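You operate a simulated robot arm through the tools that you are given. There is no shell and no other tool. Be economical: measure what you need, move in short steps, check, and stop when the job is done.

The job below is to be done with a simulated two-armed robot. You get a single attempt, and the scene is never put back.

TASK
On the top of the table, fold the bath towel in half and then in half again.
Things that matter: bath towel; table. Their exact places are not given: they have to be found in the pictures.

The check looks at the end state, three seconds after you hand in, the way a careful person would. Anything else that was tipped, shoved, dropped, spilled or broken makes it a failure. Flat cloth is picked up by pressing the open fingertips on it (5 to 10 N) and closing them slowly along it; thin cloth reads only 2 to 8 mm in the jaws.

THE ROBOT
Two 7-joint arms with two-finger parallel grippers on one trunk, on a base that drives. Base frame: it is fixed to the floor where the robot stands at the start and does not move with it; the origin is under the middle of the robot, x ahead of it, y to its left, z up. Lengths are in cm, angles in rad, forces in N, time in s.
The left shoulder is at the start at [7, 16.3, 107], the right one opposite. Places, roughly: table [60, -10, 80]. Payload 3.43 kg a hand.
The tool frame of a hand sits at the grasp point between the pads (the TCP): z along the fingers, y along the line on which they close. The tips reach 3.4 cm beyond it. Largest opening 12.8 cm; finger width 2.4, thickness 1.2; the body of the gripper, 4.8 by 13 cm, starts 9.6 cm behind the TCP.
Orientation is that of the tool frame in the base frame, as a unit quaternion [x, y, z, w]. With the fingers straight down and closing along the base's y, the tool's x points along the base's -x, its y along +y and its z along -z.

THE INTERFACE
- The arms move only by the tool arm_command. It takes "left_plan", "right_plan" or both (then of equal length, played together; a hand with none holds still); each is a list of rows, each a list of 2 entries, a list of its own where there are three numbers: the shift along the tool's x, y, z in cm, then the turn, a rotation vector about the tool's x, y, z in rad. In form: [[[tx, ty, tz], [rx, ry, rz]], ...]. A call has 1 to 8 rows; each row is the pose to reach, as a shift and turn from the pose commanded when the call began, along the tool's axes at that moment. "left_hand" and "right_hand" are, for a hand that has rows, the finger opening in cm, from 0 to 12.8, set as the call begins (left out, the last holds). Rows are played at 5 a second. More than 5 cm and 0.15 rad between two rows, or a gripper value outside its range, and nothing of the call is played. Where a pose cannot be reached the arm comes as near as it can. A force on the tool above 40 N (or 10 N above the force at the start of the call, whichever is more), or a blocked arm, ends the call early, and 0.2 s more pass. The fingers move at their own pace (about 15.3 cm/s each) and stop on an object; they squeeze with about 42 N. The grip force told is the motor's: it shows also when the fingers shut on nothing. Time passes only in rows, and 0.2 s behind the last, so rows that repeat a pose let the fingers close. It gives the time, the measured TCP pose, the force on the tool (base axes), the opening and the grip force at its end, in the units of the frame above (readings bear some noise), with the torque about the TCP (base axes, N m) and any sound that the robot's microphone picked up, and new pictures: "pictures" is both (left out), scene, wrist or none (wrist: the cameras of the hands that moved).
- Cameras (640 x 400 px; columns grow to the right, rows downward): "scene" is now at [12.92, 0.54, 128.01]; the picture's right is [0.08, -1.00, 0.00], its down [-0.74, -0.06, -0.67] and it looks along [0.66, 0.05, -0.74] (base axes); focal length 214 px, centre (320, 200). "left" rides on the left gripper at [7.6, 1.1, -16] in its tool frame; the picture's right is [-0.15, 0.99, 0.00], its down [-0.88, -0.13, -0.46] and it looks along [-0.45, -0.07, 0.89] (tool axes); focal length 234 px, centre (320, 200). "right" rides on the right gripper at [7.6, -1.1, -16] in its tool frame; the picture's right is [0.15, 0.99, 0.00], its down [-0.88, 0.13, -0.46] and it looks along [-0.45, 0.07, 0.89] (tool axes); focal length 234 px, centre (320, 200).
- raise_lower(by): slides the trunk up (or, below 0, down) by that many cm; the arms and the scene camera ride with it, the base frame stays. It gives what a move gives, with no picture.
- drive_base(legs): drives the robot by 1 to 6 legs, each [ahead, left, turn to the left] in cm, cm and rad, along the robot's own axes; the way and the turn of a leg run together, so that a leg with both is an arc; at most 150 cm and 3.142 rad a leg. The arms and the cameras ride along, it lands a little off, and it stops where it bumps. It gives what a move gives, and a new picture of the scene camera.
- head_to(pan, tilt): turns the head with the scene camera to pan (to the left, within 1.501 rad either way) and tilt (down, from -0.506 to 1.204), counted from straight ahead of the robot. It gives what a move gives, and a new picture of the scene camera.
- pixel_to_xyz(camera, pixels): for up to 12 pixels [column, row] of the newest picture of that camera ("zoom" is the newest enlarged one), the place [x, y, z] in the base frame of the surface seen there, good to about 0.2 cm. No time passes.
- inspect(camera, box): a new picture of the part [left, top, right, bottom] of that camera's present view, enlarged. No time passes.
- finish_job(): hands the job in; it is judged then, once.

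Work in short steps. Measure before you move; look again where a grasp or a placing could have gone wrong, and mend it. You have 80 turns and 260 pictures in all, those below and enlarged ones among them. Open the grippers and draw the arms clear of the work before you hand the job in, unless the task says otherwise; then end with one line.

The tools are called after "Emit:" as name(argument=value, ...) on one line, values as JSON. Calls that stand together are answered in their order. arm_command: Moves the arms, as the interface text tells. Its arguments: {"type":"object","properties":{"left_plan":{"type":"array","items":{"type":"array"}},"left_hand":{"type":"number"},"right_plan":{"type":"array","items":{"type":"array"}},"right_hand":{"type":"number"},"pictures":{"type":"string","enum":["both","scene","wrist","none"]}},"required":[]} The other tools are called the same way: raise_lower (by) slides the trunk up or down; drive_base (legs) drives the base; head_to (pan, tilt) turns the head that bears the scene camera; pixel_to_xyz (camera, pixels) gives the place of the surface under pixels of a picture; inspect (camera, box) takes an enlarged picture of a part of a camera's view; finish_job () hands the job in.

At the start:

```text
t: 0.0
left_tcp_pos: [50.77, 32.13, 90.21]
left_tool_rot: [-0.001, 1.0, 0.001, 0.0]
left_force: [0.8, -0.5, 0.3]
left_moment: [-0.03, 0.0, 0.0]
left_finger_gap: 12.8
left_grasp_force: 0.1
right_tcp_pos: [51.99, -4.99, 100.84]
right_tool_rot: [0.001, 1.0, -0.001, -0.001]
right_force: [-0.5, -0.5, 0.6]
right_moment: [0.0, -0.04, -0.02]
right_finger_gap: 12.79
right_grasp_force: 0.1
trunk travel left (down, up): [-55.0, 39.0]
robot x, y, heading: [-0.13, 0.09, 0.0]
head pan, tilt: [0.082, 0.84]
```

scene: 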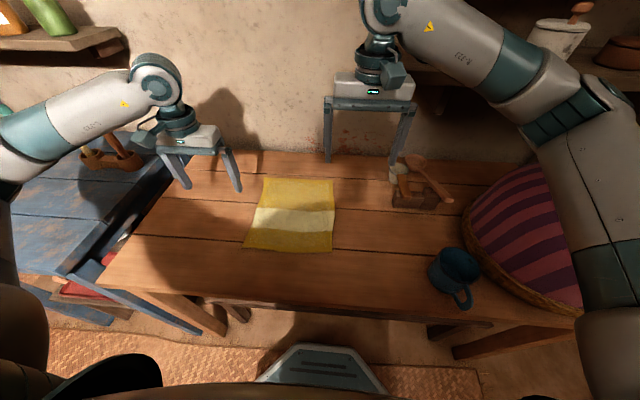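
right: 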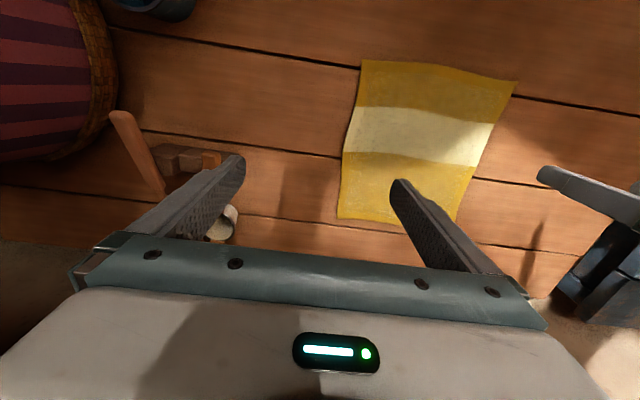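
left: 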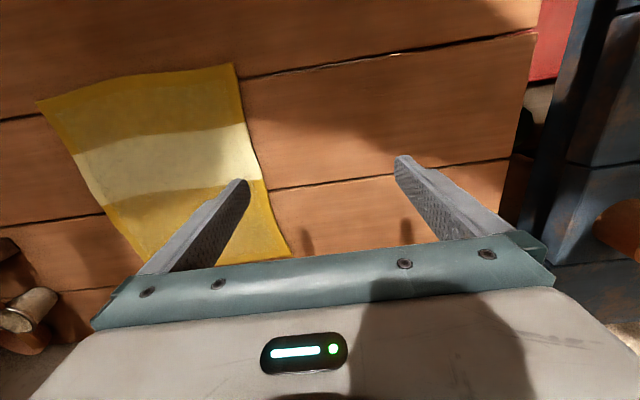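

The towel shows in the scene picture with corners near (264,178), (333,180), (332,251), (244,248). I measure these and the surrounding table.

Emit:
pixel_to_xyz(camera="scene", pixels=[[265, 180], [332, 182], [331, 250], [246, 247], [258, 208], [334, 211], [250, 230], [332, 230], [290, 215], [350, 215], [220, 220], [395, 190]])

Emit:
inspect(camera="scene", box=[220, 160, 360, 260])

```text
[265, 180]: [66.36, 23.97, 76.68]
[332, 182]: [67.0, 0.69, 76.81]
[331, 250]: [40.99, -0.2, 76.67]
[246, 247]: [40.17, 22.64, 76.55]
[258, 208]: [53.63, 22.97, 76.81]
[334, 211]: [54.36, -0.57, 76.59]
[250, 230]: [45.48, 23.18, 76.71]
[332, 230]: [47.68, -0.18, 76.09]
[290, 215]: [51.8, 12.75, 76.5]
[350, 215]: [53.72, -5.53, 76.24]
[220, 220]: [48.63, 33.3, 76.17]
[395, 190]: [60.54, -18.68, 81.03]
```

```text
4.00 times, centred on (290, 210) of scene
```

zoom: 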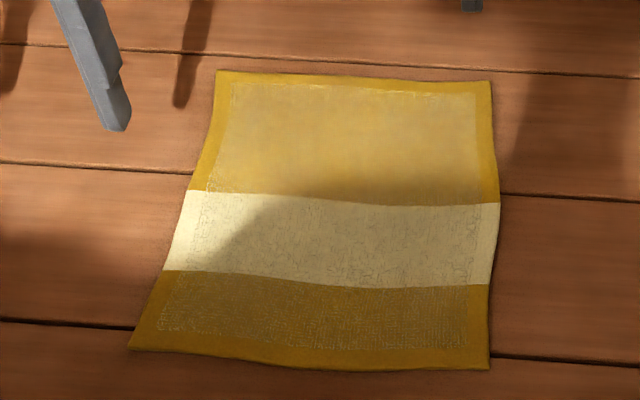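

The towel is about 27 (x) by 23.5 (y) cm, lying at z≈76.6 over a table at 76.2. I'll bring both hands above the near edge's corners and turn each by 90° so that the fingers close along x, with cameras on the outside.

Emit:
arm_command(left_plan=[[[1, -1, 0], [0, 0, 0.15]], [[2, -3, 0], [0, 0, 0.3]], [[3, -4, 0], [0, 0, 0.45]], [[4, -6, 0], [0, 0, 0.6]], [[5, -7, 0], [0, 0, 0.75]], [[6, -8, 0], [0, 0, 0.9]], [[7, -9, 0], [0, 0, 1.05]], [[8, -10, 0], [0, 0, 1.2]]], right_plan=[[[1, 0, 0], [0, 0, -0.15]], [[2, 1, 1], [0, 0, -0.3]], [[3, 2, 2], [0, 0, -0.45]], [[4, 3, 3], [0, 0, -0.6]], [[5, 4, 4], [0, 0, -0.75]], [[6, 5, 6], [0, 0, -0.9]], [[7, 6, 8], [0, 0, -1.05]], [[9, 7, 10], [0, 0, -1.2]]], left_hand=4, right_hand=4, pictures="scene")

```text
t: 1.8
left_tcp_pos: [42.96, 21.96, 90.3]
left_tool_rot: [0.565, 0.825, 0.0, 0.0]
left_force: [0.2, -1.5, 0.0]
left_moment: [0.03, 0.02, -0.02]
left_finger_gap: 4.0
left_grasp_force: 0.1
right_tcp_pos: [42.79, 2.18, 90.67]
right_tool_rot: [-0.566, 0.824, -0.001, -0.001]
right_force: [-0.8, 0.0, 0.4]
right_moment: [-0.03, 0.0, -0.01]
right_finger_gap: 4.0
right_grasp_force: 0.0
trunk travel left (down, up): [-55.0, 39.0]
robot x, y, heading: [0.31, 0.22, 0.001]
head pan, tilt: [0.082, 0.84]
```

scene: 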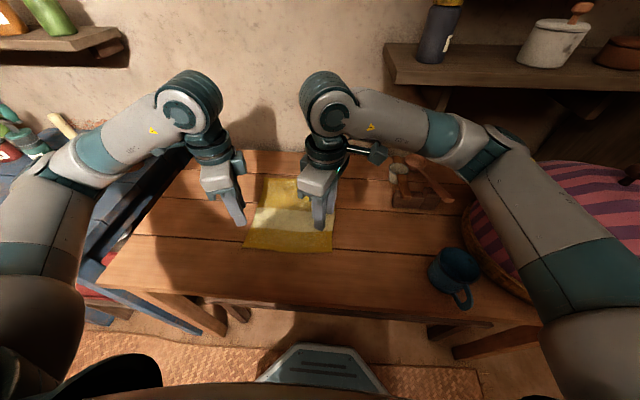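

Both turned as planned. I finish the turn (0.37 rad more) and descend to z≈84.

Emit:
arm_command(left_plan=[[[0, 0, 2], [0, 0, 0.13]], [[0, 0, 4], [0, 0, 0.26]], [[0, 0, 6], [0, 0, 0.37]], [[0, 0, 6], [0, 0, 0.37]]], right_plan=[[[0, 0, 2], [0, 0, -0.13]], [[0, 0, 4], [0, 0, -0.26]], [[0, 0, 6], [0, 0, -0.37]], [[0, 0, 6], [0, 0, -0.37]]], pictures="both")

```text
t: 2.8
left_tcp_pos: [38.48, 17.92, 82.57]
left_tool_rot: [0.704, 0.71, 0.0, -0.002]
left_force: [0.5, 0.0, -0.5]
left_moment: [0.09, 0.06, 0.04]
left_finger_gap: 4.0
left_grasp_force: 0.0
left hand out of reach, approached as far as the arm can: row 2, 3, 4
right_tcp_pos: [43.05, 1.8, 84.55]
right_tool_rot: [-0.707, 0.707, 0.001, 0.0]
right_force: [0.5, -0.6, -0.5]
right_moment: [0.05, 0.02, -0.02]
right_finger_gap: 4.01
right_grasp_force: 0.0
trunk travel left (down, up): [-55.0, 39.0]
robot x, y, heading: [-0.14, 0.14, -0.002]
head pan, tilt: [0.082, 0.84]
```

scene: 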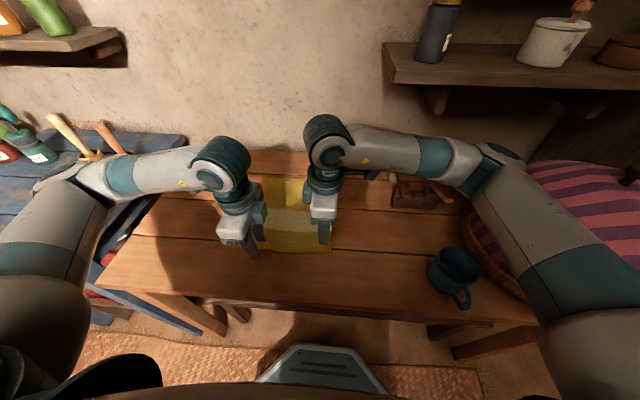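
right: 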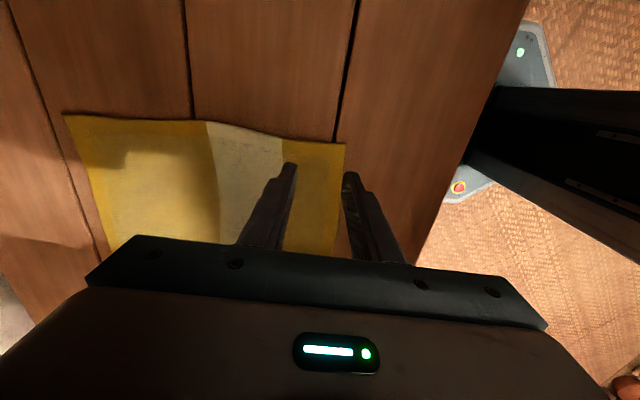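
left: 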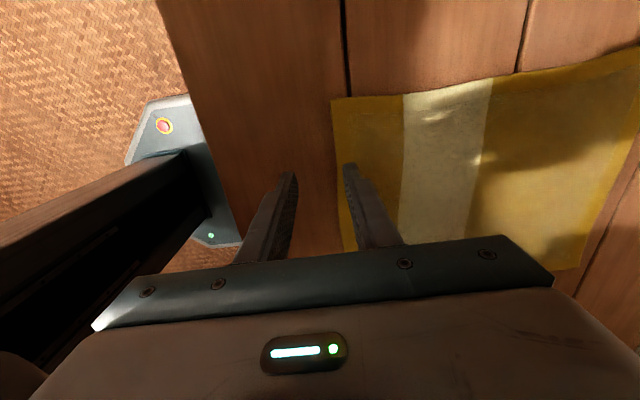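

The left arm hit its limit at this close range (landing at 38.5, 17.9), so I lift both hands and back the base off by 10 cm for better reach.

Emit:
arm_command(left_plan=[[[0, 0, -3], [0, 0, 0]], [[0, 0, -6], [0, 0, 0]]], right_plan=[[[0, 0, -3], [0, 0, 0]], [[0, 0, -6], [0, 0, 0]]], pictures="none")

Emit:
drive_base(legs=[[-11, 0, 0]])

```text
t: 3.4
left_tcp_pos: [38.28, 18.58, 88.35]
left_tool_rot: [0.707, 0.707, 0.001, 0.001]
left_force: [-0.6, 0.0, 0.3]
left_moment: [-0.02, -0.02, 0.02]
left_finger_gap: 4.03
left_grasp_force: 0.0
right_tcp_pos: [42.81, 1.95, 90.83]
right_tool_rot: [-0.706, 0.708, 0.0, 0.0]
right_force: [-0.2, 0.0, -0.4]
right_moment: [-0.03, -0.01, 0.0]
right_finger_gap: 3.98
right_grasp_force: 0.0
trunk travel left (down, up): [-55.0, 39.0]
robot x, y, heading: [-0.24, 0.02, 0.005]
head pan, tilt: [0.082, 0.84]
```

```text
t: 4.6
left_tcp_pos: [27.35, 18.61, 88.44]
left_tool_rot: [0.707, 0.708, 0.0, 0.0]
left_force: [-0.1, -0.1, -0.3]
left_moment: [0.01, -0.02, 0.02]
left_finger_gap: 3.96
left_grasp_force: 0.1
right_tcp_pos: [31.78, 1.95, 90.84]
right_tool_rot: [-0.706, 0.708, 0.001, 0.001]
right_force: [-0.5, -0.4, -1.0]
right_moment: [0.02, -0.03, -0.01]
right_finger_gap: 3.99
right_grasp_force: 0.0
trunk travel left (down, up): [-55.0, 39.0]
robot x, y, heading: [-11.26, 0.15, 0.001]
head pan, tilt: [0.082, 0.84]
```

scene: 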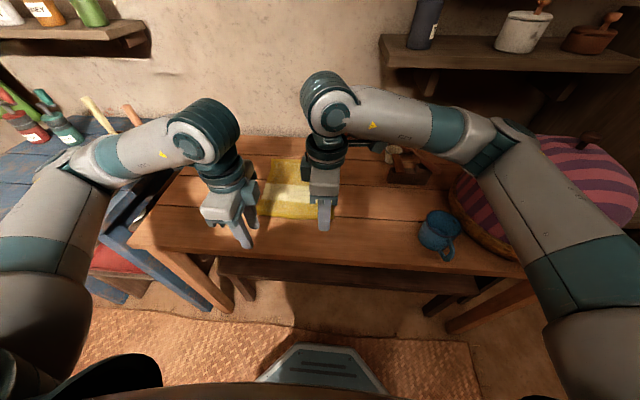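

Now forward to above the near edge: left to (42.3, 21, 84), right to (42.5, 2, 84).

Emit:
arm_command(left_plan=[[[0.6, 4, 0], [0, 0, 0]], [[1.2, 8, 0], [0, 0, 0]], [[1.8, 12, 2], [0, 0, 0]], [[2.4, 15, 4.4], [0, 0, 0]], [[2.4, 15, 4.4], [0, 0, 0]]], right_plan=[[[0, -3, 0], [0, 0, 0]], [[0, -6, 2], [0, 0, 0]], [[0, -9, 4], [0, 0, 0]], [[0, -10.7, 6.8], [0, 0, 0]], [[0, -10.7, 6.8], [0, 0, 0]]])

```text
t: 5.8
left_tcp_pos: [29.07, 18.71, 88.56]
left_tool_rot: [0.703, 0.711, 0.001, 0.0]
left_force: [-0.1, -0.3, -0.7]
left_moment: [0.02, 0.0, -0.01]
left_finger_gap: 4.02
left_grasp_force: 0.0
left hand out of reach, approached as far as the arm can: row 1, 2, 3, 4, 5
right_tcp_pos: [36.83, 1.96, 89.31]
right_tool_rot: [-0.707, 0.708, -0.001, 0.0]
right_force: [0.6, -0.5, 0.2]
right_moment: [0.01, 0.01, -0.01]
right_finger_gap: 4.02
right_grasp_force: 0.1
right hand out of reach, approached as far as the arm can: row 2, 3, 4, 5
trunk travel left (down, up): [-55.0, 39.0]
robot x, y, heading: [-10.91, -0.24, -0.002]
head pan, tilt: [0.082, 0.84]
```

scene: 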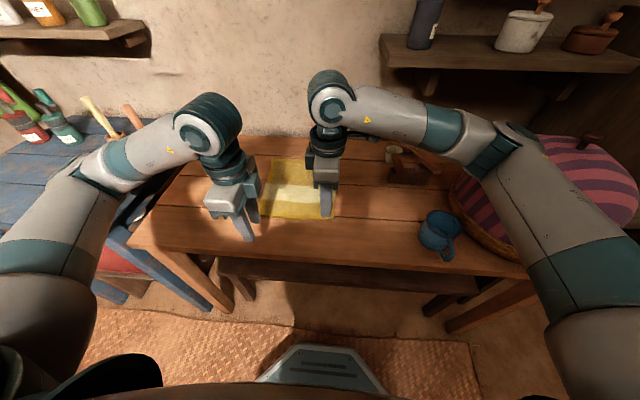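
right: 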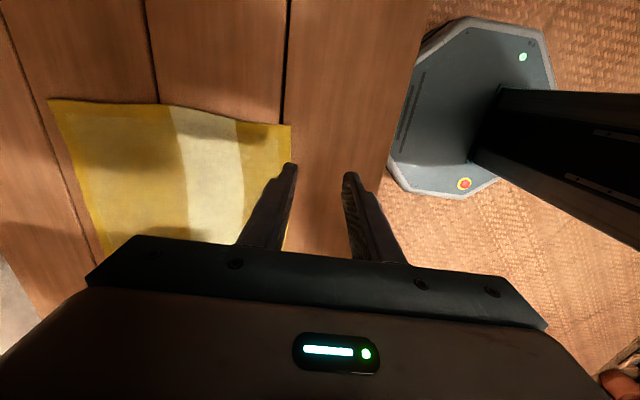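
left: 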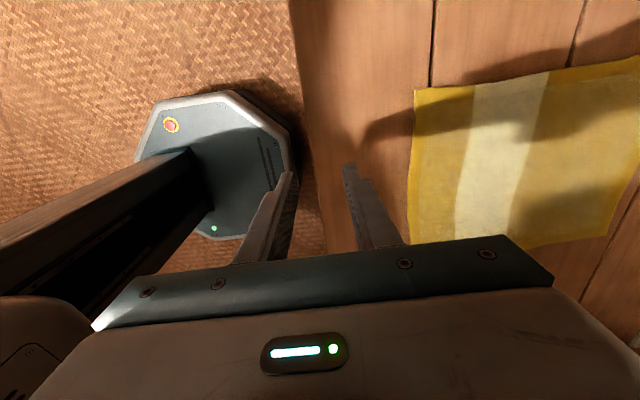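

The wrist limit stops the outward turn when extended; I'll turn both hands the other way (inward) instead, spread apart and raised while turning.

Emit:
arm_command(left_plan=[[[1, 0, -1], [0, 0, -0.15]], [[2, 1, -2], [0, 0, -0.3]], [[3, 2, -3], [0, 0, -0.45]], [[4, 3, -4], [0, 0, -0.6]], [[5, 4, -4], [0, 0, -0.75]], [[6, 6, -4], [0, 0, -0.9]], [[7, 7, -4], [0, 0, -1.05]], [[8, 9, -4], [0, 0, -1.2]]], right_plan=[[[1, 0, -1], [0, 0, 0.15]], [[2, 0, -2], [0, 0, 0.3]], [[3, 0, -3], [0, 0, 0.45]], [[4, 0, -3], [0, 0, 0.6]], [[5, 0, -3], [0, 0, 0.75]], [[6, 0, -3], [0, 0, 0.9]], [[7, 0, -3], [0, 0, 1.05]], [[8, 0, -3], [0, 0, 1.2]]], pictures="none")

Emit:
arm_command(left_plan=[[[0, 0, 0], [0, 0, -0.15]], [[0, 0, 0], [0, 0, -0.3]], [[0, 0, 0], [0, 0, -0.45]], [[0, 0, 0], [0, 0, -0.6]], [[0, 0, 0], [0, 0, -0.75]], [[0, 0, 0], [0, 0, -0.9]], [[0, 0, 0], [0, 0, -1.05]], [[0, 0, 0], [0, 0, -1.2]]], right_plan=[[[0, 0, 0], [0, 0, 0.15]], [[0, 0, 0], [0, 0, 0.3]], [[0, 0, 0], [0, 0, 0.45]], [[0, 0, 0], [0, 0, 0.6]], [[0, 0, 0], [0, 0, 0.75]], [[0, 0, 0], [0, 0, 0.9]], [[0, 0, 0], [0, 0, 1.05]], [[0, 0, 0], [0, 0, 1.2]]], pictures="none")

Emit:
arm_command(left_plan=[[[0, 0, 0], [0, 0, -0.15]], [[0, 0, 0], [0, 0, -0.3]], [[0, 0, 0], [0, 0, -0.45]], [[0, 0, 0], [0, 0, -0.6]], [[0, 0, 0], [0, 0, -0.74]], [[0, 0, 0], [0, 0, -0.74]]], right_plan=[[[0, 0, 0], [0, 0, 0.15]], [[0, 0, 0], [0, 0, 0.3]], [[0, 0, 0], [0, 0, 0.45]], [[0, 0, 0], [0, 0, 0.6]], [[0, 0, 0], [0, 0, 0.74]], [[0, 0, 0], [0, 0, 0.74]]], pictures="scene")

```text
t: 7.6
left_tcp_pos: [38.21, 26.4, 92.53]
left_tool_rot: [0.182, 0.983, 0.0, 0.0]
left_force: [0.1, 0.9, -0.4]
left_moment: [-0.03, 0.01, 0.04]
left_finger_gap: 3.99
left_grasp_force: 0.1
right_tcp_pos: [37.06, -6.3, 92.32]
right_tool_rot: [-0.182, 0.983, 0.001, 0.0]
right_force: [0.0, -0.5, 0.8]
right_moment: [-0.01, 0.0, 0.01]
right_finger_gap: 3.98
right_grasp_force: 0.2
trunk travel left (down, up): [-55.0, 39.0]
robot x, y, heading: [-11.21, -0.09, 0.002]
head pan, tilt: [0.082, 0.84]
```

```text
t: 9.4
left_tcp_pos: [38.13, 26.48, 92.59]
left_tool_rot: [-0.405, 0.914, 0.0, 0.0]
left_force: [0.1, -0.2, -0.8]
left_moment: [0.0, 0.01, -0.01]
left_finger_gap: 4.01
left_grasp_force: 0.0
right_tcp_pos: [37.18, -6.2, 92.52]
right_tool_rot: [0.404, 0.915, 0.0, -0.001]
right_force: [0.9, 0.6, 0.4]
right_moment: [0.01, -0.05, 0.01]
right_finger_gap: 4.01
right_grasp_force: 0.1
trunk travel left (down, up): [-55.0, 39.0]
robot x, y, heading: [-10.62, -0.14, -0.001]
head pan, tilt: [0.082, 0.84]
```

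```text
t: 10.8
left_tcp_pos: [38.09, 26.34, 92.54]
left_tool_rot: [0.708, -0.706, 0.0, 0.0]
left_force: [0.3, -0.7, 0.7]
left_moment: [-0.02, 0.04, -0.01]
left_finger_gap: 4.0
left_grasp_force: 0.0
right_tcp_pos: [37.27, -6.15, 92.43]
right_tool_rot: [0.707, 0.707, 0.0, 0.0]
right_force: [-0.6, 0.3, -0.2]
right_moment: [-0.02, 0.02, -0.02]
right_finger_gap: 3.99
right_grasp_force: 0.0
trunk travel left (down, up): [-55.0, 39.0]
robot x, y, heading: [-11.19, 0.19, 0.0]
head pan, tilt: [0.082, 0.84]
```

scene: 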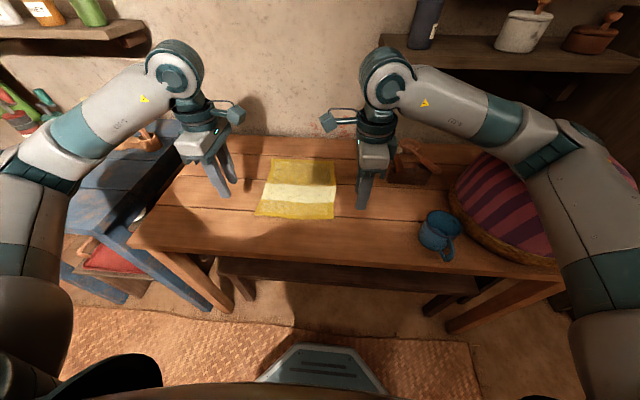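

Inward orientation is reachable. Now both move above the near edge: left to (42.5, 22, 84), right to (42.7, 1, 84), opening 2.6.

Emit:
arm_command(left_plan=[[[2, -2, 2], [0, 0, 0]], [[3.5, -3.5, 5], [0, 0, 0]], [[4.4, -4.4, 8.5], [0, 0, 0]], [[4.4, -4.4, 8.5], [0, 0, 0]]], right_plan=[[[3, 2, 2], [0, 0, 0]], [[5.5, 4, 5], [0, 0, 0]], [[7.2, 5.5, 8.4], [0, 0, 0]], [[7.2, 5.5, 8.4], [0, 0, 0]]], left_hand=2.6, right_hand=2.6)

```text
t: 11.8
left_tcp_pos: [42.36, 21.96, 83.97]
left_tool_rot: [-0.706, 0.708, 0.001, 0.0]
left_force: [0.6, -0.1, 0.3]
left_moment: [0.0, -0.03, 0.0]
left_finger_gap: 2.6
left_grasp_force: 0.0
right_tcp_pos: [42.92, 1.21, 84.04]
right_tool_rot: [0.708, 0.707, 0.0, -0.001]
right_force: [-0.1, -1.2, 0.7]
right_moment: [0.01, -0.03, -0.01]
right_finger_gap: 2.61
right_grasp_force: 0.1
trunk travel left (down, up): [-55.0, 39.0]
robot x, y, heading: [-10.81, -0.14, -0.001]
head pan, tilt: [0.082, 0.84]
```

scene: 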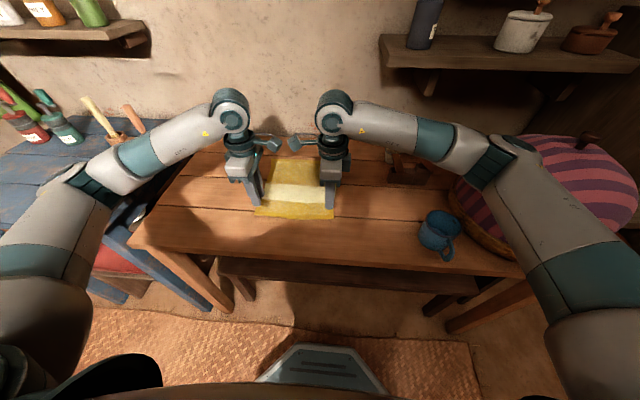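
right: 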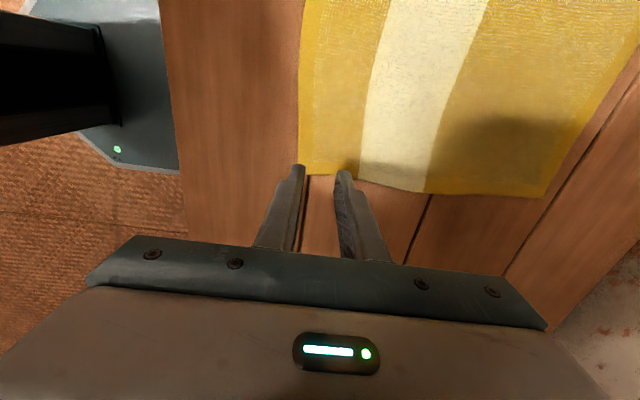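
left: 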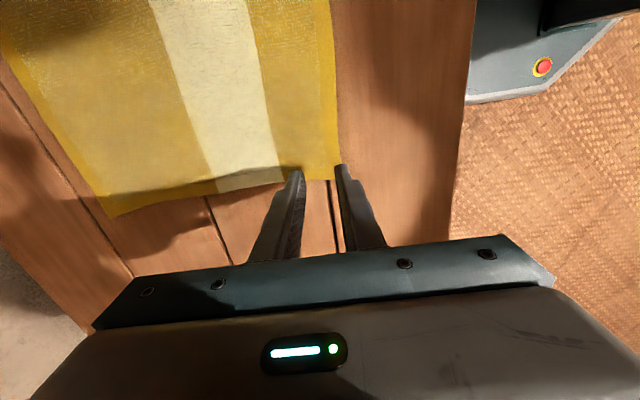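

The fingers hover above the corners; I measure the true edges in the wrist pictures: left corner near (338,180), right corner near (300,172).

Emit:
pixel_to_xyz(camera="left", pixels=[[336, 150], [333, 100], [325, 178], [240, 188], [120, 212], [100, 195]])

Emit:
pixel_to_xyz(camera="right", pixels=[[301, 150], [301, 100], [312, 172], [400, 186], [540, 192], [580, 120]])

```text
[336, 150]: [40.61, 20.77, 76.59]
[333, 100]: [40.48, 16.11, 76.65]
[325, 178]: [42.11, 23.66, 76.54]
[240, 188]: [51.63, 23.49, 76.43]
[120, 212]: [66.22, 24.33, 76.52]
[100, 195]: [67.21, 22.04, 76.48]
```

```text
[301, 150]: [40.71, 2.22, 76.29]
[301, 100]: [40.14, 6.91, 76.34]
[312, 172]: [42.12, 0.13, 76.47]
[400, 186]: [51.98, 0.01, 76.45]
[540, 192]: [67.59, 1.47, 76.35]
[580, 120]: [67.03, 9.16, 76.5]
```

Edges: x≈40.4 near, y≈23.7 left, y≈0.1 right. I descend in small steps to touch the cloth (TCP z≈80).

Emit:
arm_command(left_plan=[[[0, -0.4, 2], [0, 0, 0]], [[0, -0.4, 3.3], [0, 0, 0]], [[0, -0.4, 3.7], [0, 0, 0]], [[0, -0.4, 3.9], [0, 0, 0]]], right_plan=[[[0, 0, 2], [0, 0, 0]], [[0, 0, 3.3], [0, 0, 0]], [[0, 0, 3.7], [0, 0, 0]], [[0, 0, 3.9], [0, 0, 0]]], pictures="none")

```text
t: 12.8
left_tcp_pos: [42.85, 21.79, 80.15]
left_tool_rot: [-0.707, 0.707, 0.0, 0.0]
left_force: [-0.4, -1.1, -0.3]
left_moment: [0.0, 0.0, 0.01]
left_finger_gap: 2.6
left_grasp_force: 0.0
right_tcp_pos: [42.71, 1.13, 80.09]
right_tool_rot: [0.707, 0.707, 0.0, 0.0]
right_force: [-0.1, -1.5, 0.6]
right_moment: [-0.02, 0.01, 0.01]
right_finger_gap: 2.61
right_grasp_force: 0.1
trunk travel left (down, up): [-55.0, 39.0]
robot x, y, heading: [-10.68, -0.06, -0.001]
head pan, tilt: [0.082, 0.84]
```

No contact yet; a few tenths of a cm lower.

Emit:
arm_command(left_plan=[[[0, 0, 0.15], [0, 0, 0]], [[0, 0, 0.3], [0, 0, 0]], [[0, 0, 0.3], [0, 0, 0]]], right_plan=[[[0, 0, 0.15], [0, 0, 0]], [[0, 0, 0.3], [0, 0, 0]], [[0, 0, 0.3], [0, 0, 0]]], pictures="none")

```text
t: 13.6
left_tcp_pos: [42.9, 21.92, 79.82]
left_tool_rot: [0.707, -0.707, 0.0, 0.0]
left_force: [0.3, -0.2, 1.0]
left_moment: [0.02, -0.02, 0.02]
left_finger_gap: 2.56
left_grasp_force: 0.1
right_tcp_pos: [42.71, 1.16, 79.74]
right_tool_rot: [0.707, 0.707, 0.0, 0.0]
right_force: [-0.1, 0.6, 2.1]
right_moment: [0.03, -0.02, 0.04]
right_finger_gap: 2.59
right_grasp_force: 0.0
trunk travel left (down, up): [-55.0, 39.0]
robot x, y, heading: [-10.78, -0.13, 0.001]
head pan, tilt: [0.082, 0.84]
```

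Light contact begins (1–2 N); slightly lower to reach 5–10 N.

Emit:
arm_command(left_plan=[[[0, 0, 0.15], [0, 0, 0]], [[0, 0, 0.25], [0, 0, 0]], [[0, 0, 0.25], [0, 0, 0]]], right_plan=[[[0, 0, 0.12], [0, 0, 0]], [[0, 0, 0.2], [0, 0, 0]], [[0, 0, 0.2], [0, 0, 0]]], pictures="none")

```text
t: 14.4
left_tcp_pos: [42.9, 21.9, 79.72]
left_tool_rot: [-0.707, 0.707, -0.001, 0.002]
left_force: [2.8, -0.4, 12.3]
left_moment: [-0.02, -0.14, -0.02]
left_finger_gap: 2.58
left_grasp_force: 0.1
right_tcp_pos: [42.73, 0.96, 79.75]
right_tool_rot: [0.707, 0.707, 0.001, 0.001]
right_force: [2.5, 2.4, 7.5]
right_moment: [0.04, -0.12, -0.01]
right_finger_gap: 2.58
right_grasp_force: 0.0
trunk travel left (down, up): [-55.0, 39.0]
robot x, y, heading: [-11.13, 0.03, -0.001]
head pan, tilt: [0.082, 0.84]
```

Force is 12 and 7.5 N. I ease the left slightly and close in stages.

Emit:
arm_command(left_plan=[[[0, 0, -0.06], [0, 0, 0]], [[0, 0, -0.06], [0, 0, 0]]], right_plan=[[[0, 0, 0], [0, 0, 0]], [[0, 0, 0], [0, 0, 0]]], left_hand=2.0, right_hand=2.0, pictures="none")

Emit:
arm_command(left_plan=[[[0, 0, 0], [0, 0, 0]], [[0, 0, 0], [0, 0, 0]]], right_plan=[[[0, 0, 0], [0, 0, 0]], [[0, 0, 0], [0, 0, 0]]], left_hand=1.3, right_hand=1.3, pictures="none")

Emit:
arm_command(left_plan=[[[0, 0, 0], [0, 0, 0]], [[0, 0, 0], [0, 0, 0]], [[0, 0, 0], [0, 0, 0]]], right_plan=[[[0, 0, 0], [0, 0, 0]], [[0, 0, 0], [0, 0, 0]], [[0, 0, 0], [0, 0, 0]]], left_hand=0, right_hand=0, pictures="wrist")

```text
t: 15.0
left_tcp_pos: [42.69, 21.91, 79.71]
left_tool_rot: [-0.706, 0.708, 0.0, 0.001]
left_force: [-0.7, -0.6, 8.4]
left_moment: [-0.06, 0.01, 0.04]
left_finger_gap: 1.88
left_grasp_force: 0.1
right_tcp_pos: [42.56, 1.04, 79.73]
right_tool_rot: [0.707, 0.707, 0.0, 0.0]
right_force: [0.0, 1.0, 11.2]
right_moment: [0.0, 0.0, 0.04]
right_finger_gap: 1.92
right_grasp_force: 0.0
trunk travel left (down, up): [-55.0, 39.0]
robot x, y, heading: [-11.05, 0.25, 0.001]
head pan, tilt: [0.082, 0.84]
```

```text
t: 15.6
left_tcp_pos: [42.72, 21.89, 79.73]
left_tool_rot: [-0.707, 0.707, 0.0, 0.001]
left_force: [0.1, -1.3, 5.6]
left_moment: [-0.06, 0.01, -0.01]
left_finger_gap: 1.22
left_grasp_force: 0.0
right_tcp_pos: [42.49, 1.2, 79.76]
right_tool_rot: [0.707, 0.707, 0.001, 0.0]
right_force: [-1.7, -0.3, 11.3]
right_moment: [0.05, -0.02, 0.01]
right_finger_gap: 1.15
right_grasp_force: 0.0
trunk travel left (down, up): [-55.0, 39.0]
robot x, y, heading: [-11.0, 0.05, -0.002]
head pan, tilt: [0.082, 0.84]
```

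```text
t: 16.4
left_tcp_pos: [42.76, 21.99, 79.76]
left_tool_rot: [0.707, -0.707, 0.0, -0.001]
left_force: [-0.1, -1.0, 6.2]
left_moment: [-0.08, 0.0, 0.05]
left_finger_gap: 0.35
left_grasp_force: 38.5
right_tcp_pos: [42.57, 1.15, 79.7]
right_tool_rot: [0.708, 0.707, 0.001, 0.0]
right_force: [1.0, 0.6, 12.6]
right_moment: [0.03, -0.05, 0.02]
right_finger_gap: 0.37
right_grasp_force: 38.0
trunk travel left (down, up): [-55.0, 39.0]
robot x, y, heading: [-11.1, -0.19, 0.002]
head pan, tilt: [0.082, 0.84]
```

right: 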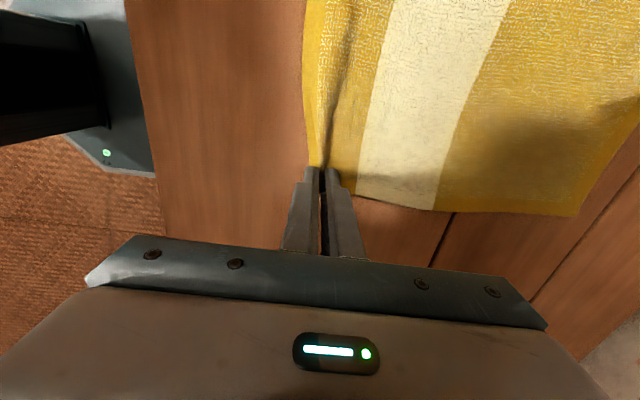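
left: 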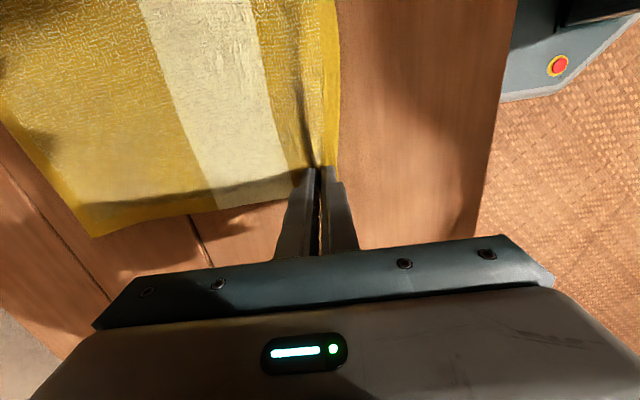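

Both pinched (gap 0.35), but about 1 cm of edge flap sticks out in front of the pleat, which would fold back badly. I'll release and regrip with the outer finger just off the edge (tilted slightly so it touches the table) so the edge itself goes into the pads.

Emit:
arm_command(left_plan=[[[0, 0, 0], [0, 0, 0]], [[0, 0, 0], [0, 0, 0]], [[0, 0, -1], [0, 0, 0]], [[0, 0, -3], [0, 0, 0]], [[0, 1.5, -3], [0.12, 0, 0]], [[0, 1.5, -3], [0.12, 0, 0]]], right_plan=[[[0, 0, 0], [0, 0, 0]], [[0, 0, 0], [0, 0, 0]], [[0, 0, -1], [0, 0, 0]], [[0, 0, -3], [0, 0, 0]], [[0, -1.5, -3], [-0.12, 0, 0]], [[0, -1.5, -3], [-0.12, 0, 0]]], left_hand=2.6, right_hand=2.6, pictures="wrist")

```text
t: 17.8
left_tcp_pos: [41.51, 21.83, 82.8]
left_tool_rot: [-0.706, 0.706, -0.042, 0.042]
left_force: [-0.2, 0.4, 1.1]
left_moment: [0.01, 0.02, 0.03]
left_finger_gap: 2.62
left_grasp_force: 0.1
right_tcp_pos: [41.06, 0.99, 82.62]
right_tool_rot: [0.706, 0.706, 0.043, 0.041]
right_force: [0.7, 0.5, -0.7]
right_moment: [0.0, 0.03, 0.0]
right_finger_gap: 2.6
right_grasp_force: 0.1
trunk travel left (down, up): [-55.0, 39.0]
robot x, y, heading: [-11.24, 0.1, 0.001]
head pan, tilt: [0.082, 0.84]
```

right: 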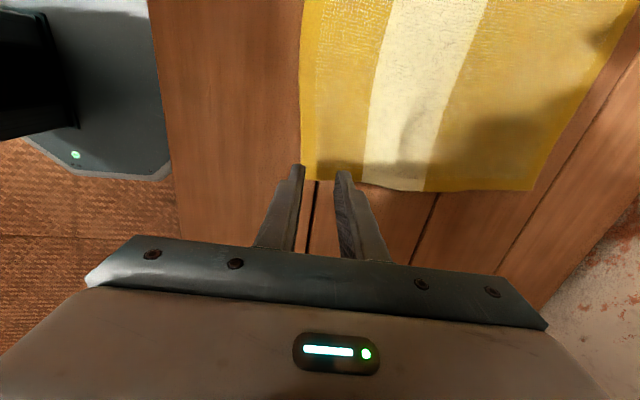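
left: 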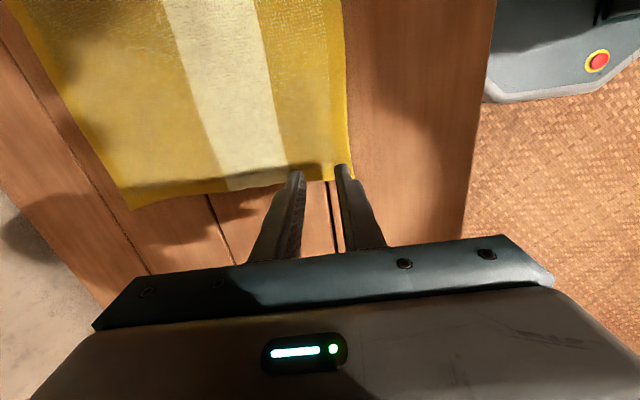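

The cloth relaxed flat again. I measure the edge where the fingers will land.

Emit:
pixel_to_xyz(camera="left", pixels=[[348, 155], [345, 120], [346, 174]])

Emit:
pixel_to_xyz(camera="right", pixels=[[302, 155], [303, 120], [310, 176]])

```text
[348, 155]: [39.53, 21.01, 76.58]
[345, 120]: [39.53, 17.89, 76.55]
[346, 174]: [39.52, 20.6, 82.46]
```

```text
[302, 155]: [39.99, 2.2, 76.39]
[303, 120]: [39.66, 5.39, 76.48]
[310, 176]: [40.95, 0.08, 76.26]
```

Edge is at x≈39.5 (left) and 39.8 (right). I shift out and descend so the outer fingers land just off the edge.

Emit:
arm_command(left_plan=[[[0, 1.7, 0.5], [0, 0, 0]], [[0, 1.7, 1.8], [0, 0, 0]], [[0, 1.7, 2.5], [0, 0, 0]], [[0, 1.7, 2.7], [0, 0, 0]], [[0, 1.7, 2.7], [0, 0, 0]]], right_plan=[[[0, -0.95, 0.5], [0, 0, 0]], [[0, -0.95, 1.8], [0, 0, 0]], [[0, -0.95, 2.3], [0, 0, 0]], [[0, -0.95, 2.5], [0, 0, 0]], [[0, -0.95, 2.5], [0, 0, 0]]], pictures="wrist")

```text
t: 19.0
left_tcp_pos: [40.02, 21.97, 79.87]
left_tool_rot: [0.706, -0.706, 0.043, -0.042]
left_force: [-0.4, 0.7, 1.5]
left_moment: [0.0, 0.05, 0.0]
left_finger_gap: 2.6
left_grasp_force: 0.0
right_tcp_pos: [40.37, 1.18, 79.95]
right_tool_rot: [0.706, 0.706, 0.042, 0.042]
right_force: [1.0, -0.1, 0.2]
right_moment: [-0.01, -0.02, 0.0]
right_finger_gap: 2.59
right_grasp_force: 0.2
trunk travel left (down, up): [-55.0, 39.0]
robot x, y, heading: [-10.95, -0.1, -0.0]
head pan, tilt: [0.082, 0.84]
```

right: 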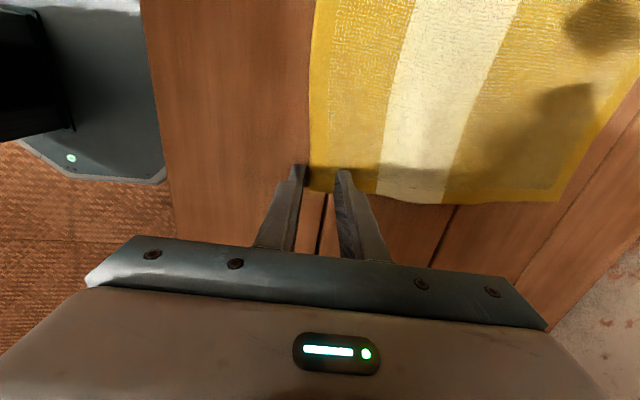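
left: 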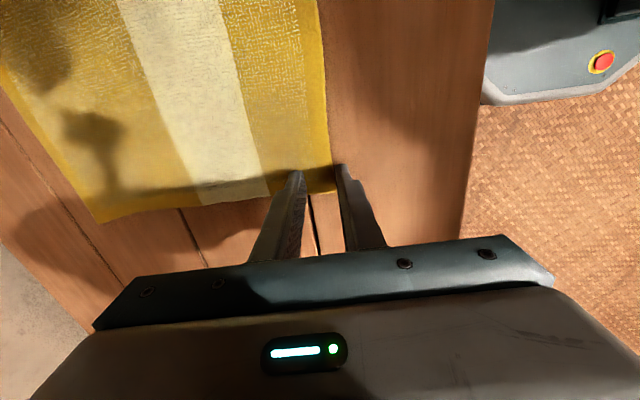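

Outer fingers are just off the edge, inner fingers over cloth. Pressing a little further.

Emit:
arm_command(left_plan=[[[0, 0, 0.1], [0, 0, 0]], [[0, 0, 0.25], [0, 0, 0]], [[0, 0, 0.25], [0, 0, 0]]], right_plan=[[[0, 0, 0.15], [0, 0, 0]], [[0, 0, 0.35], [0, 0, 0]], [[0, 0, 0.35], [0, 0, 0]]], pictures="none")

```text
t: 19.8
left_tcp_pos: [39.99, 22.02, 79.81]
left_tool_rot: [-0.705, 0.706, -0.044, 0.044]
left_force: [-1.5, -2.8, 11.8]
left_moment: [-0.13, 0.14, 0.03]
left_finger_gap: 2.6
left_grasp_force: 0.1
right_tcp_pos: [40.45, 1.04, 79.79]
right_tool_rot: [0.706, 0.706, 0.042, 0.042]
right_force: [-0.3, -0.2, -0.5]
right_moment: [-0.04, -0.02, 0.01]
right_finger_gap: 2.59
right_grasp_force: 0.1
trunk travel left (down, up): [-55.0, 39.0]
robot x, y, heading: [-11.2, 0.2, 0.004]
head pan, tilt: [0.082, 0.84]
```

Left presses mainly with the outer finger (moment shows it); I halve the tilt so that both tips bear, and press the right further.

Emit:
arm_command(left_plan=[[[0, 0, 0], [-0.03, 0, 0]], [[0, 0, 0], [-0.07, 0, 0]], [[0, 0, 0], [-0.07, 0, 0]]], right_plan=[[[0, 0, 0.1], [0.03, 0, 0]], [[0, 0, 0.2], [0.07, 0, 0]], [[0, 0, 0.2], [0.07, 0, 0]]], pictures="none")

```text
t: 20.6
left_tcp_pos: [40.04, 21.94, 79.71]
left_tool_rot: [0.707, -0.707, 0.017, -0.018]
left_force: [2.7, 1.3, 11.6]
left_moment: [0.05, -0.06, -0.02]
left_finger_gap: 2.49
left_grasp_force: 0.0
right_tcp_pos: [40.47, 1.02, 79.68]
right_tool_rot: [0.707, 0.707, 0.018, 0.018]
right_force: [1.8, -0.8, 4.1]
right_moment: [-0.02, -0.12, -0.01]
right_finger_gap: 2.69
right_grasp_force: 1.1
trunk travel left (down, up): [-55.0, 39.0]
robot x, y, heading: [-10.63, 0.06, -0.002]
head pan, tilt: [0.082, 0.84]
```

Both bear now (inner fingers pressing). Closing in stages.

Emit:
arm_command(left_plan=[[[0, 0, 0], [0, 0, 0]], [[0, 0, 0], [0, 0, 0]]], right_plan=[[[0, 0, 0.08], [0, 0, 0]], [[0, 0, 0.08], [0, 0, 0]]], left_hand=1.9, right_hand=1.9, pictures="none")

Emit:
arm_command(left_plan=[[[0, 0, 0], [0, 0, 0]], [[0, 0, 0], [0, 0, 0]]], right_plan=[[[0, 0, 0], [0, 0, 0]], [[0, 0, 0], [0, 0, 0]]], left_hand=1.2, right_hand=1.2, pictures="none")

Emit:
arm_command(left_plan=[[[0, 0, 0], [0, 0, 0]], [[0, 0, 0], [0, 0, 0]], [[0, 0, -1.5], [0, 0, 0]], [[0, 0, -1.5], [0, 0, 0]]], right_plan=[[[0, 0, 0], [0, 0, 0]], [[0, 0, 0], [0, 0, 0]], [[0, 0, -1.5], [0, 0, 0]], [[0, 0, -1.5], [0, 0, 0]]], left_hand=0, right_hand=0, pictures="both")

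```text
t: 21.2
left_tcp_pos: [39.91, 21.89, 79.71]
left_tool_rot: [-0.707, 0.707, -0.017, 0.018]
left_force: [0.9, -0.2, 5.0]
left_moment: [0.02, -0.02, 0.0]
left_finger_gap: 1.83
left_grasp_force: 0.1
right_tcp_pos: [40.46, 1.05, 79.58]
right_tool_rot: [0.706, 0.707, 0.018, 0.019]
right_force: [-2.6, -0.7, 14.9]
right_moment: [-0.05, -0.09, -0.01]
right_finger_gap: 1.77
right_grasp_force: 0.0
trunk travel left (down, up): [-55.0, 39.0]
robot x, y, heading: [-10.95, 0.35, -0.003]
head pan, tilt: [0.082, 0.84]
```

```text
t: 21.8
left_tcp_pos: [39.93, 21.93, 79.72]
left_tool_rot: [-0.706, 0.708, -0.018, 0.019]
left_force: [0.1, -0.9, 3.3]
left_moment: [-0.01, 0.01, 0.01]
left_finger_gap: 1.22
left_grasp_force: 0.1
right_tcp_pos: [40.44, 1.07, 79.68]
right_tool_rot: [0.707, 0.707, 0.019, 0.019]
right_force: [-1.2, -0.1, 20.1]
right_moment: [-0.01, -0.19, 0.03]
right_finger_gap: 1.21
right_grasp_force: 0.4
trunk travel left (down, up): [-55.0, 39.0]
robot x, y, heading: [-10.99, -0.12, -0.001]
head pan, tilt: [0.082, 0.84]
```

```text
t: 22.8
left_tcp_pos: [40.13, 21.94, 81.07]
left_tool_rot: [-0.706, 0.707, -0.017, 0.018]
left_force: [0.2, -0.6, -0.1]
left_moment: [-0.01, 0.02, 0.01]
left_finger_gap: 0.38
left_grasp_force: 37.8
right_tcp_pos: [40.43, 1.01, 80.85]
right_tool_rot: [0.706, 0.707, 0.015, 0.018]
right_force: [-0.1, 0.6, -0.6]
right_moment: [0.0, -0.01, -0.02]
right_finger_gap: 0.25
right_grasp_force: 37.3
trunk travel left (down, up): [-55.0, 39.0]
robot x, y, heading: [-10.91, 0.1, 0.004]
head pan, tilt: [0.082, 0.84]
```

scene: 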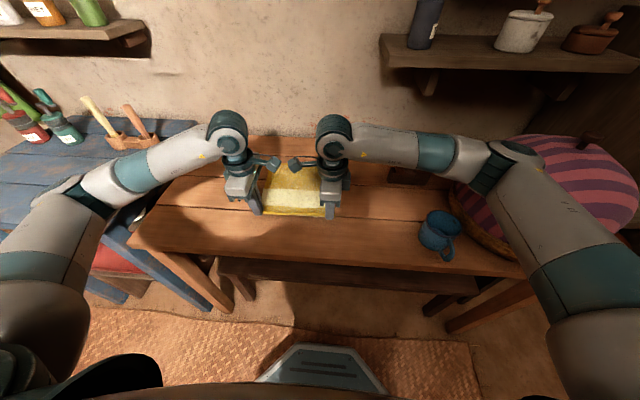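
right: 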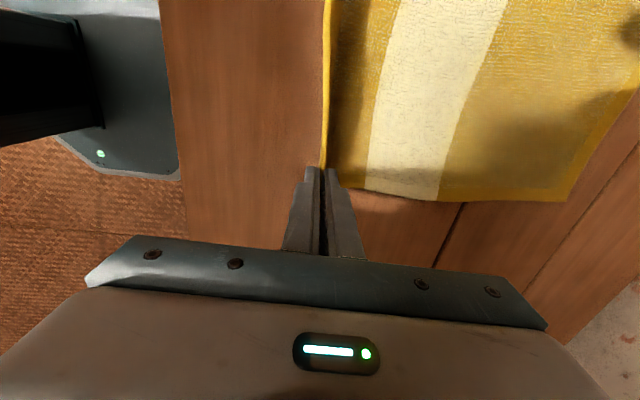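
left: 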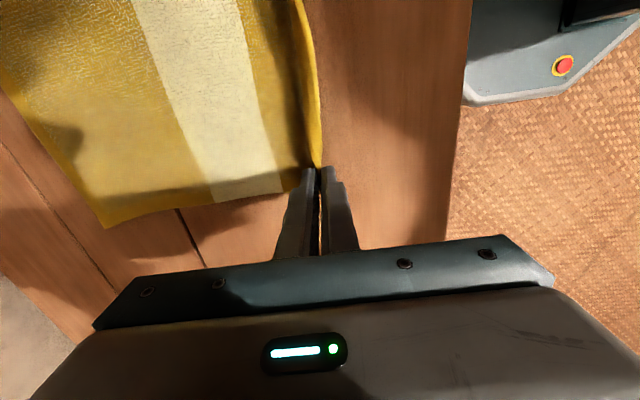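

Both hands hold the very edge (gaps 0.38 and 0.25 under load). I start the fold arc: up and over to above the fold line at x≈53.5.

Emit:
arm_command(left_plan=[[[0, -0.4, -2], [0, 0, 0]], [[0, -1.2, -3.75], [0, 0, 0]], [[0, -2.5, -5.7], [0, 0, 0]], [[0, -4.2, -7.4], [0, 0, 0]], [[0, -6.15, -8.7], [0, 0, 0]], [[0, -8.3, -9.6], [0, 0, 0]], [[0, -10.5, -10.2], [0, 0, 0]], [[0, -12.95, -10.4], [0, 0, 0]]], right_plan=[[[0, 0.4, -2], [0, 0, 0]], [[0, 1.2, -3.75], [0, 0, 0]], [[0, 2.5, -5.7], [0, 0, 0]], [[0, 4.2, -7.4], [0, 0, 0]], [[0, 6.15, -8.7], [0, 0, 0]], [[0, 8.3, -9.6], [0, 0, 0]], [[0, 10.5, -10.2], [0, 0, 0]], [[0, 12.95, -10.4], [0, 0, 0]]], pictures="scene")

```text
t: 24.6
left_tcp_pos: [52.77, 21.74, 91.95]
left_tool_rot: [-0.707, 0.707, -0.018, 0.017]
left_force: [0.0, -0.8, -0.3]
left_moment: [0.0, 0.02, 0.0]
left_finger_gap: 0.35
left_grasp_force: 38.0
right_tcp_pos: [53.03, 1.19, 91.87]
right_tool_rot: [0.707, 0.707, 0.017, 0.018]
right_force: [0.9, 0.4, -0.4]
right_moment: [0.0, 0.02, 0.0]
right_finger_gap: 0.26
right_grasp_force: 37.1
trunk travel left (down, up): [-55.0, 39.0]
robot x, y, heading: [-10.82, -0.04, 0.001]
head pan, tilt: [0.082, 0.84]
```

scene: 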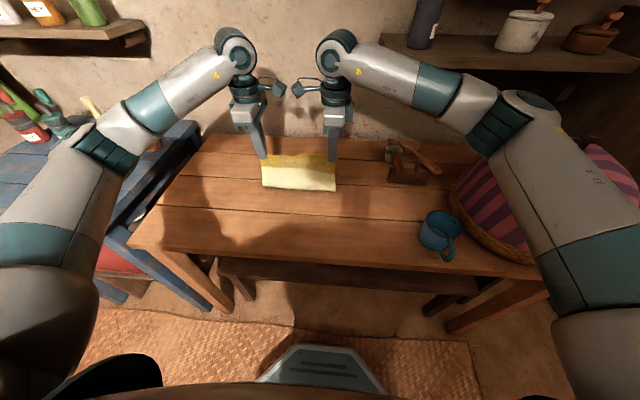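

The cloth hangs well. I continue the arc down towards the far edge (tips to x≈65.5, z≈78).

Emit:
arm_command(left_plan=[[[0, -2.4, 0.4], [0, 0, 0]], [[0, -4.55, 1.2], [0, 0, 0]], [[0, -6.6, 2.3], [0, 0, 0]], [[0, -8.4, 3.8], [0, 0, 0]], [[0, -9.95, 5.7], [0, 0, 0]], [[0, -11.15, 7.8], [0, 0, 0]], [[0, -11.85, 9.7], [0, 0, 0]], [[0, -12.1, 10.3], [0, 0, 0]]], right_plan=[[[0, 2.4, 0.4], [0, 0, 0]], [[0, 4.55, 1.2], [0, 0, 0]], [[0, 6.6, 2.3], [0, 0, 0]], [[0, 8.4, 3.8], [0, 0, 0]], [[0, 9.95, 5.7], [0, 0, 0]], [[0, 11.15, 7.8], [0, 0, 0]], [[0, 11.85, 9.7], [0, 0, 0]], [[0, 12.1, 10.3], [0, 0, 0]]], pictures="both")

```text
t: 26.4
left_tcp_pos: [64.98, 21.94, 82.44]
left_tool_rot: [-0.706, 0.707, -0.018, 0.017]
left_force: [0.0, -0.7, 0.0]
left_moment: [-0.02, 0.0, 0.0]
left_finger_gap: 0.37
left_grasp_force: 38.4
right_tcp_pos: [65.49, 0.94, 82.0]
right_tool_rot: [0.706, 0.708, 0.017, 0.016]
right_force: [0.2, 0.8, 0.3]
right_moment: [0.03, -0.02, 0.0]
right_finger_gap: 0.25
right_grasp_force: 37.4
trunk travel left (down, up): [-55.0, 39.0]
robot x, y, heading: [-11.06, 0.06, 0.005]
head pan, tilt: [0.082, 0.84]
```

scene: 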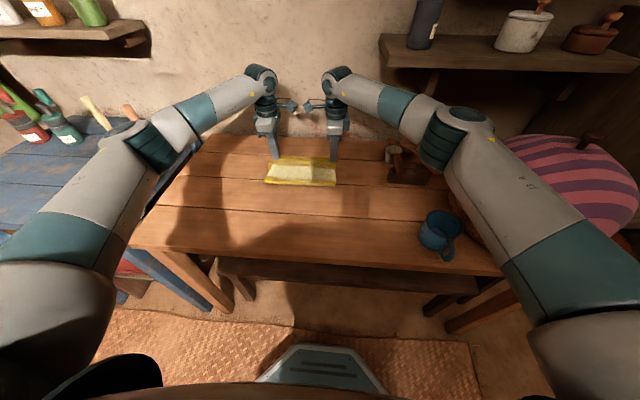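
right: 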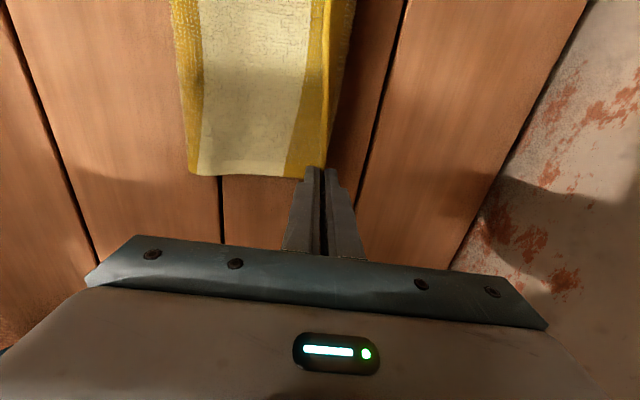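
left: 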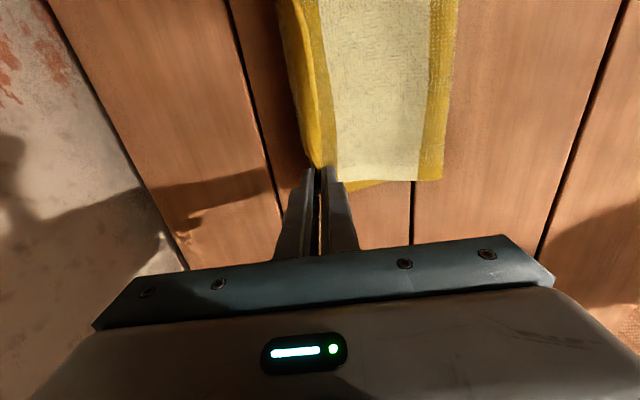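

The upper layer's edge is at the fingers. I measure the fold line and the lower layer's far edge around it.

Emit:
pixel_to_xyz(camera="left", pixels=[[305, 140], [295, 100], [285, 30], [440, 100], [438, 170], [300, 60], [370, 185]])

Emit:
pixel_to_xyz(camera="right", pixels=[[332, 130], [340, 90], [350, 20], [183, 100], [192, 165], [325, 60]])

```text
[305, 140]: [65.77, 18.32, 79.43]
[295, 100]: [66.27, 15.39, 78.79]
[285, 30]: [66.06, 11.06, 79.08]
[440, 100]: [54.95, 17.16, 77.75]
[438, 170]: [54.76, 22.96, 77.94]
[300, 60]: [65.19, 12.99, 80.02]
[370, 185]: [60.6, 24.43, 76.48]
```

```text
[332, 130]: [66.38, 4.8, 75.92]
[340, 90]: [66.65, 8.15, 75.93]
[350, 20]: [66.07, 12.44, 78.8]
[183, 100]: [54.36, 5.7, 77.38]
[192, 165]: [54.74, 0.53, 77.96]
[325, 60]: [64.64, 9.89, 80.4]
```

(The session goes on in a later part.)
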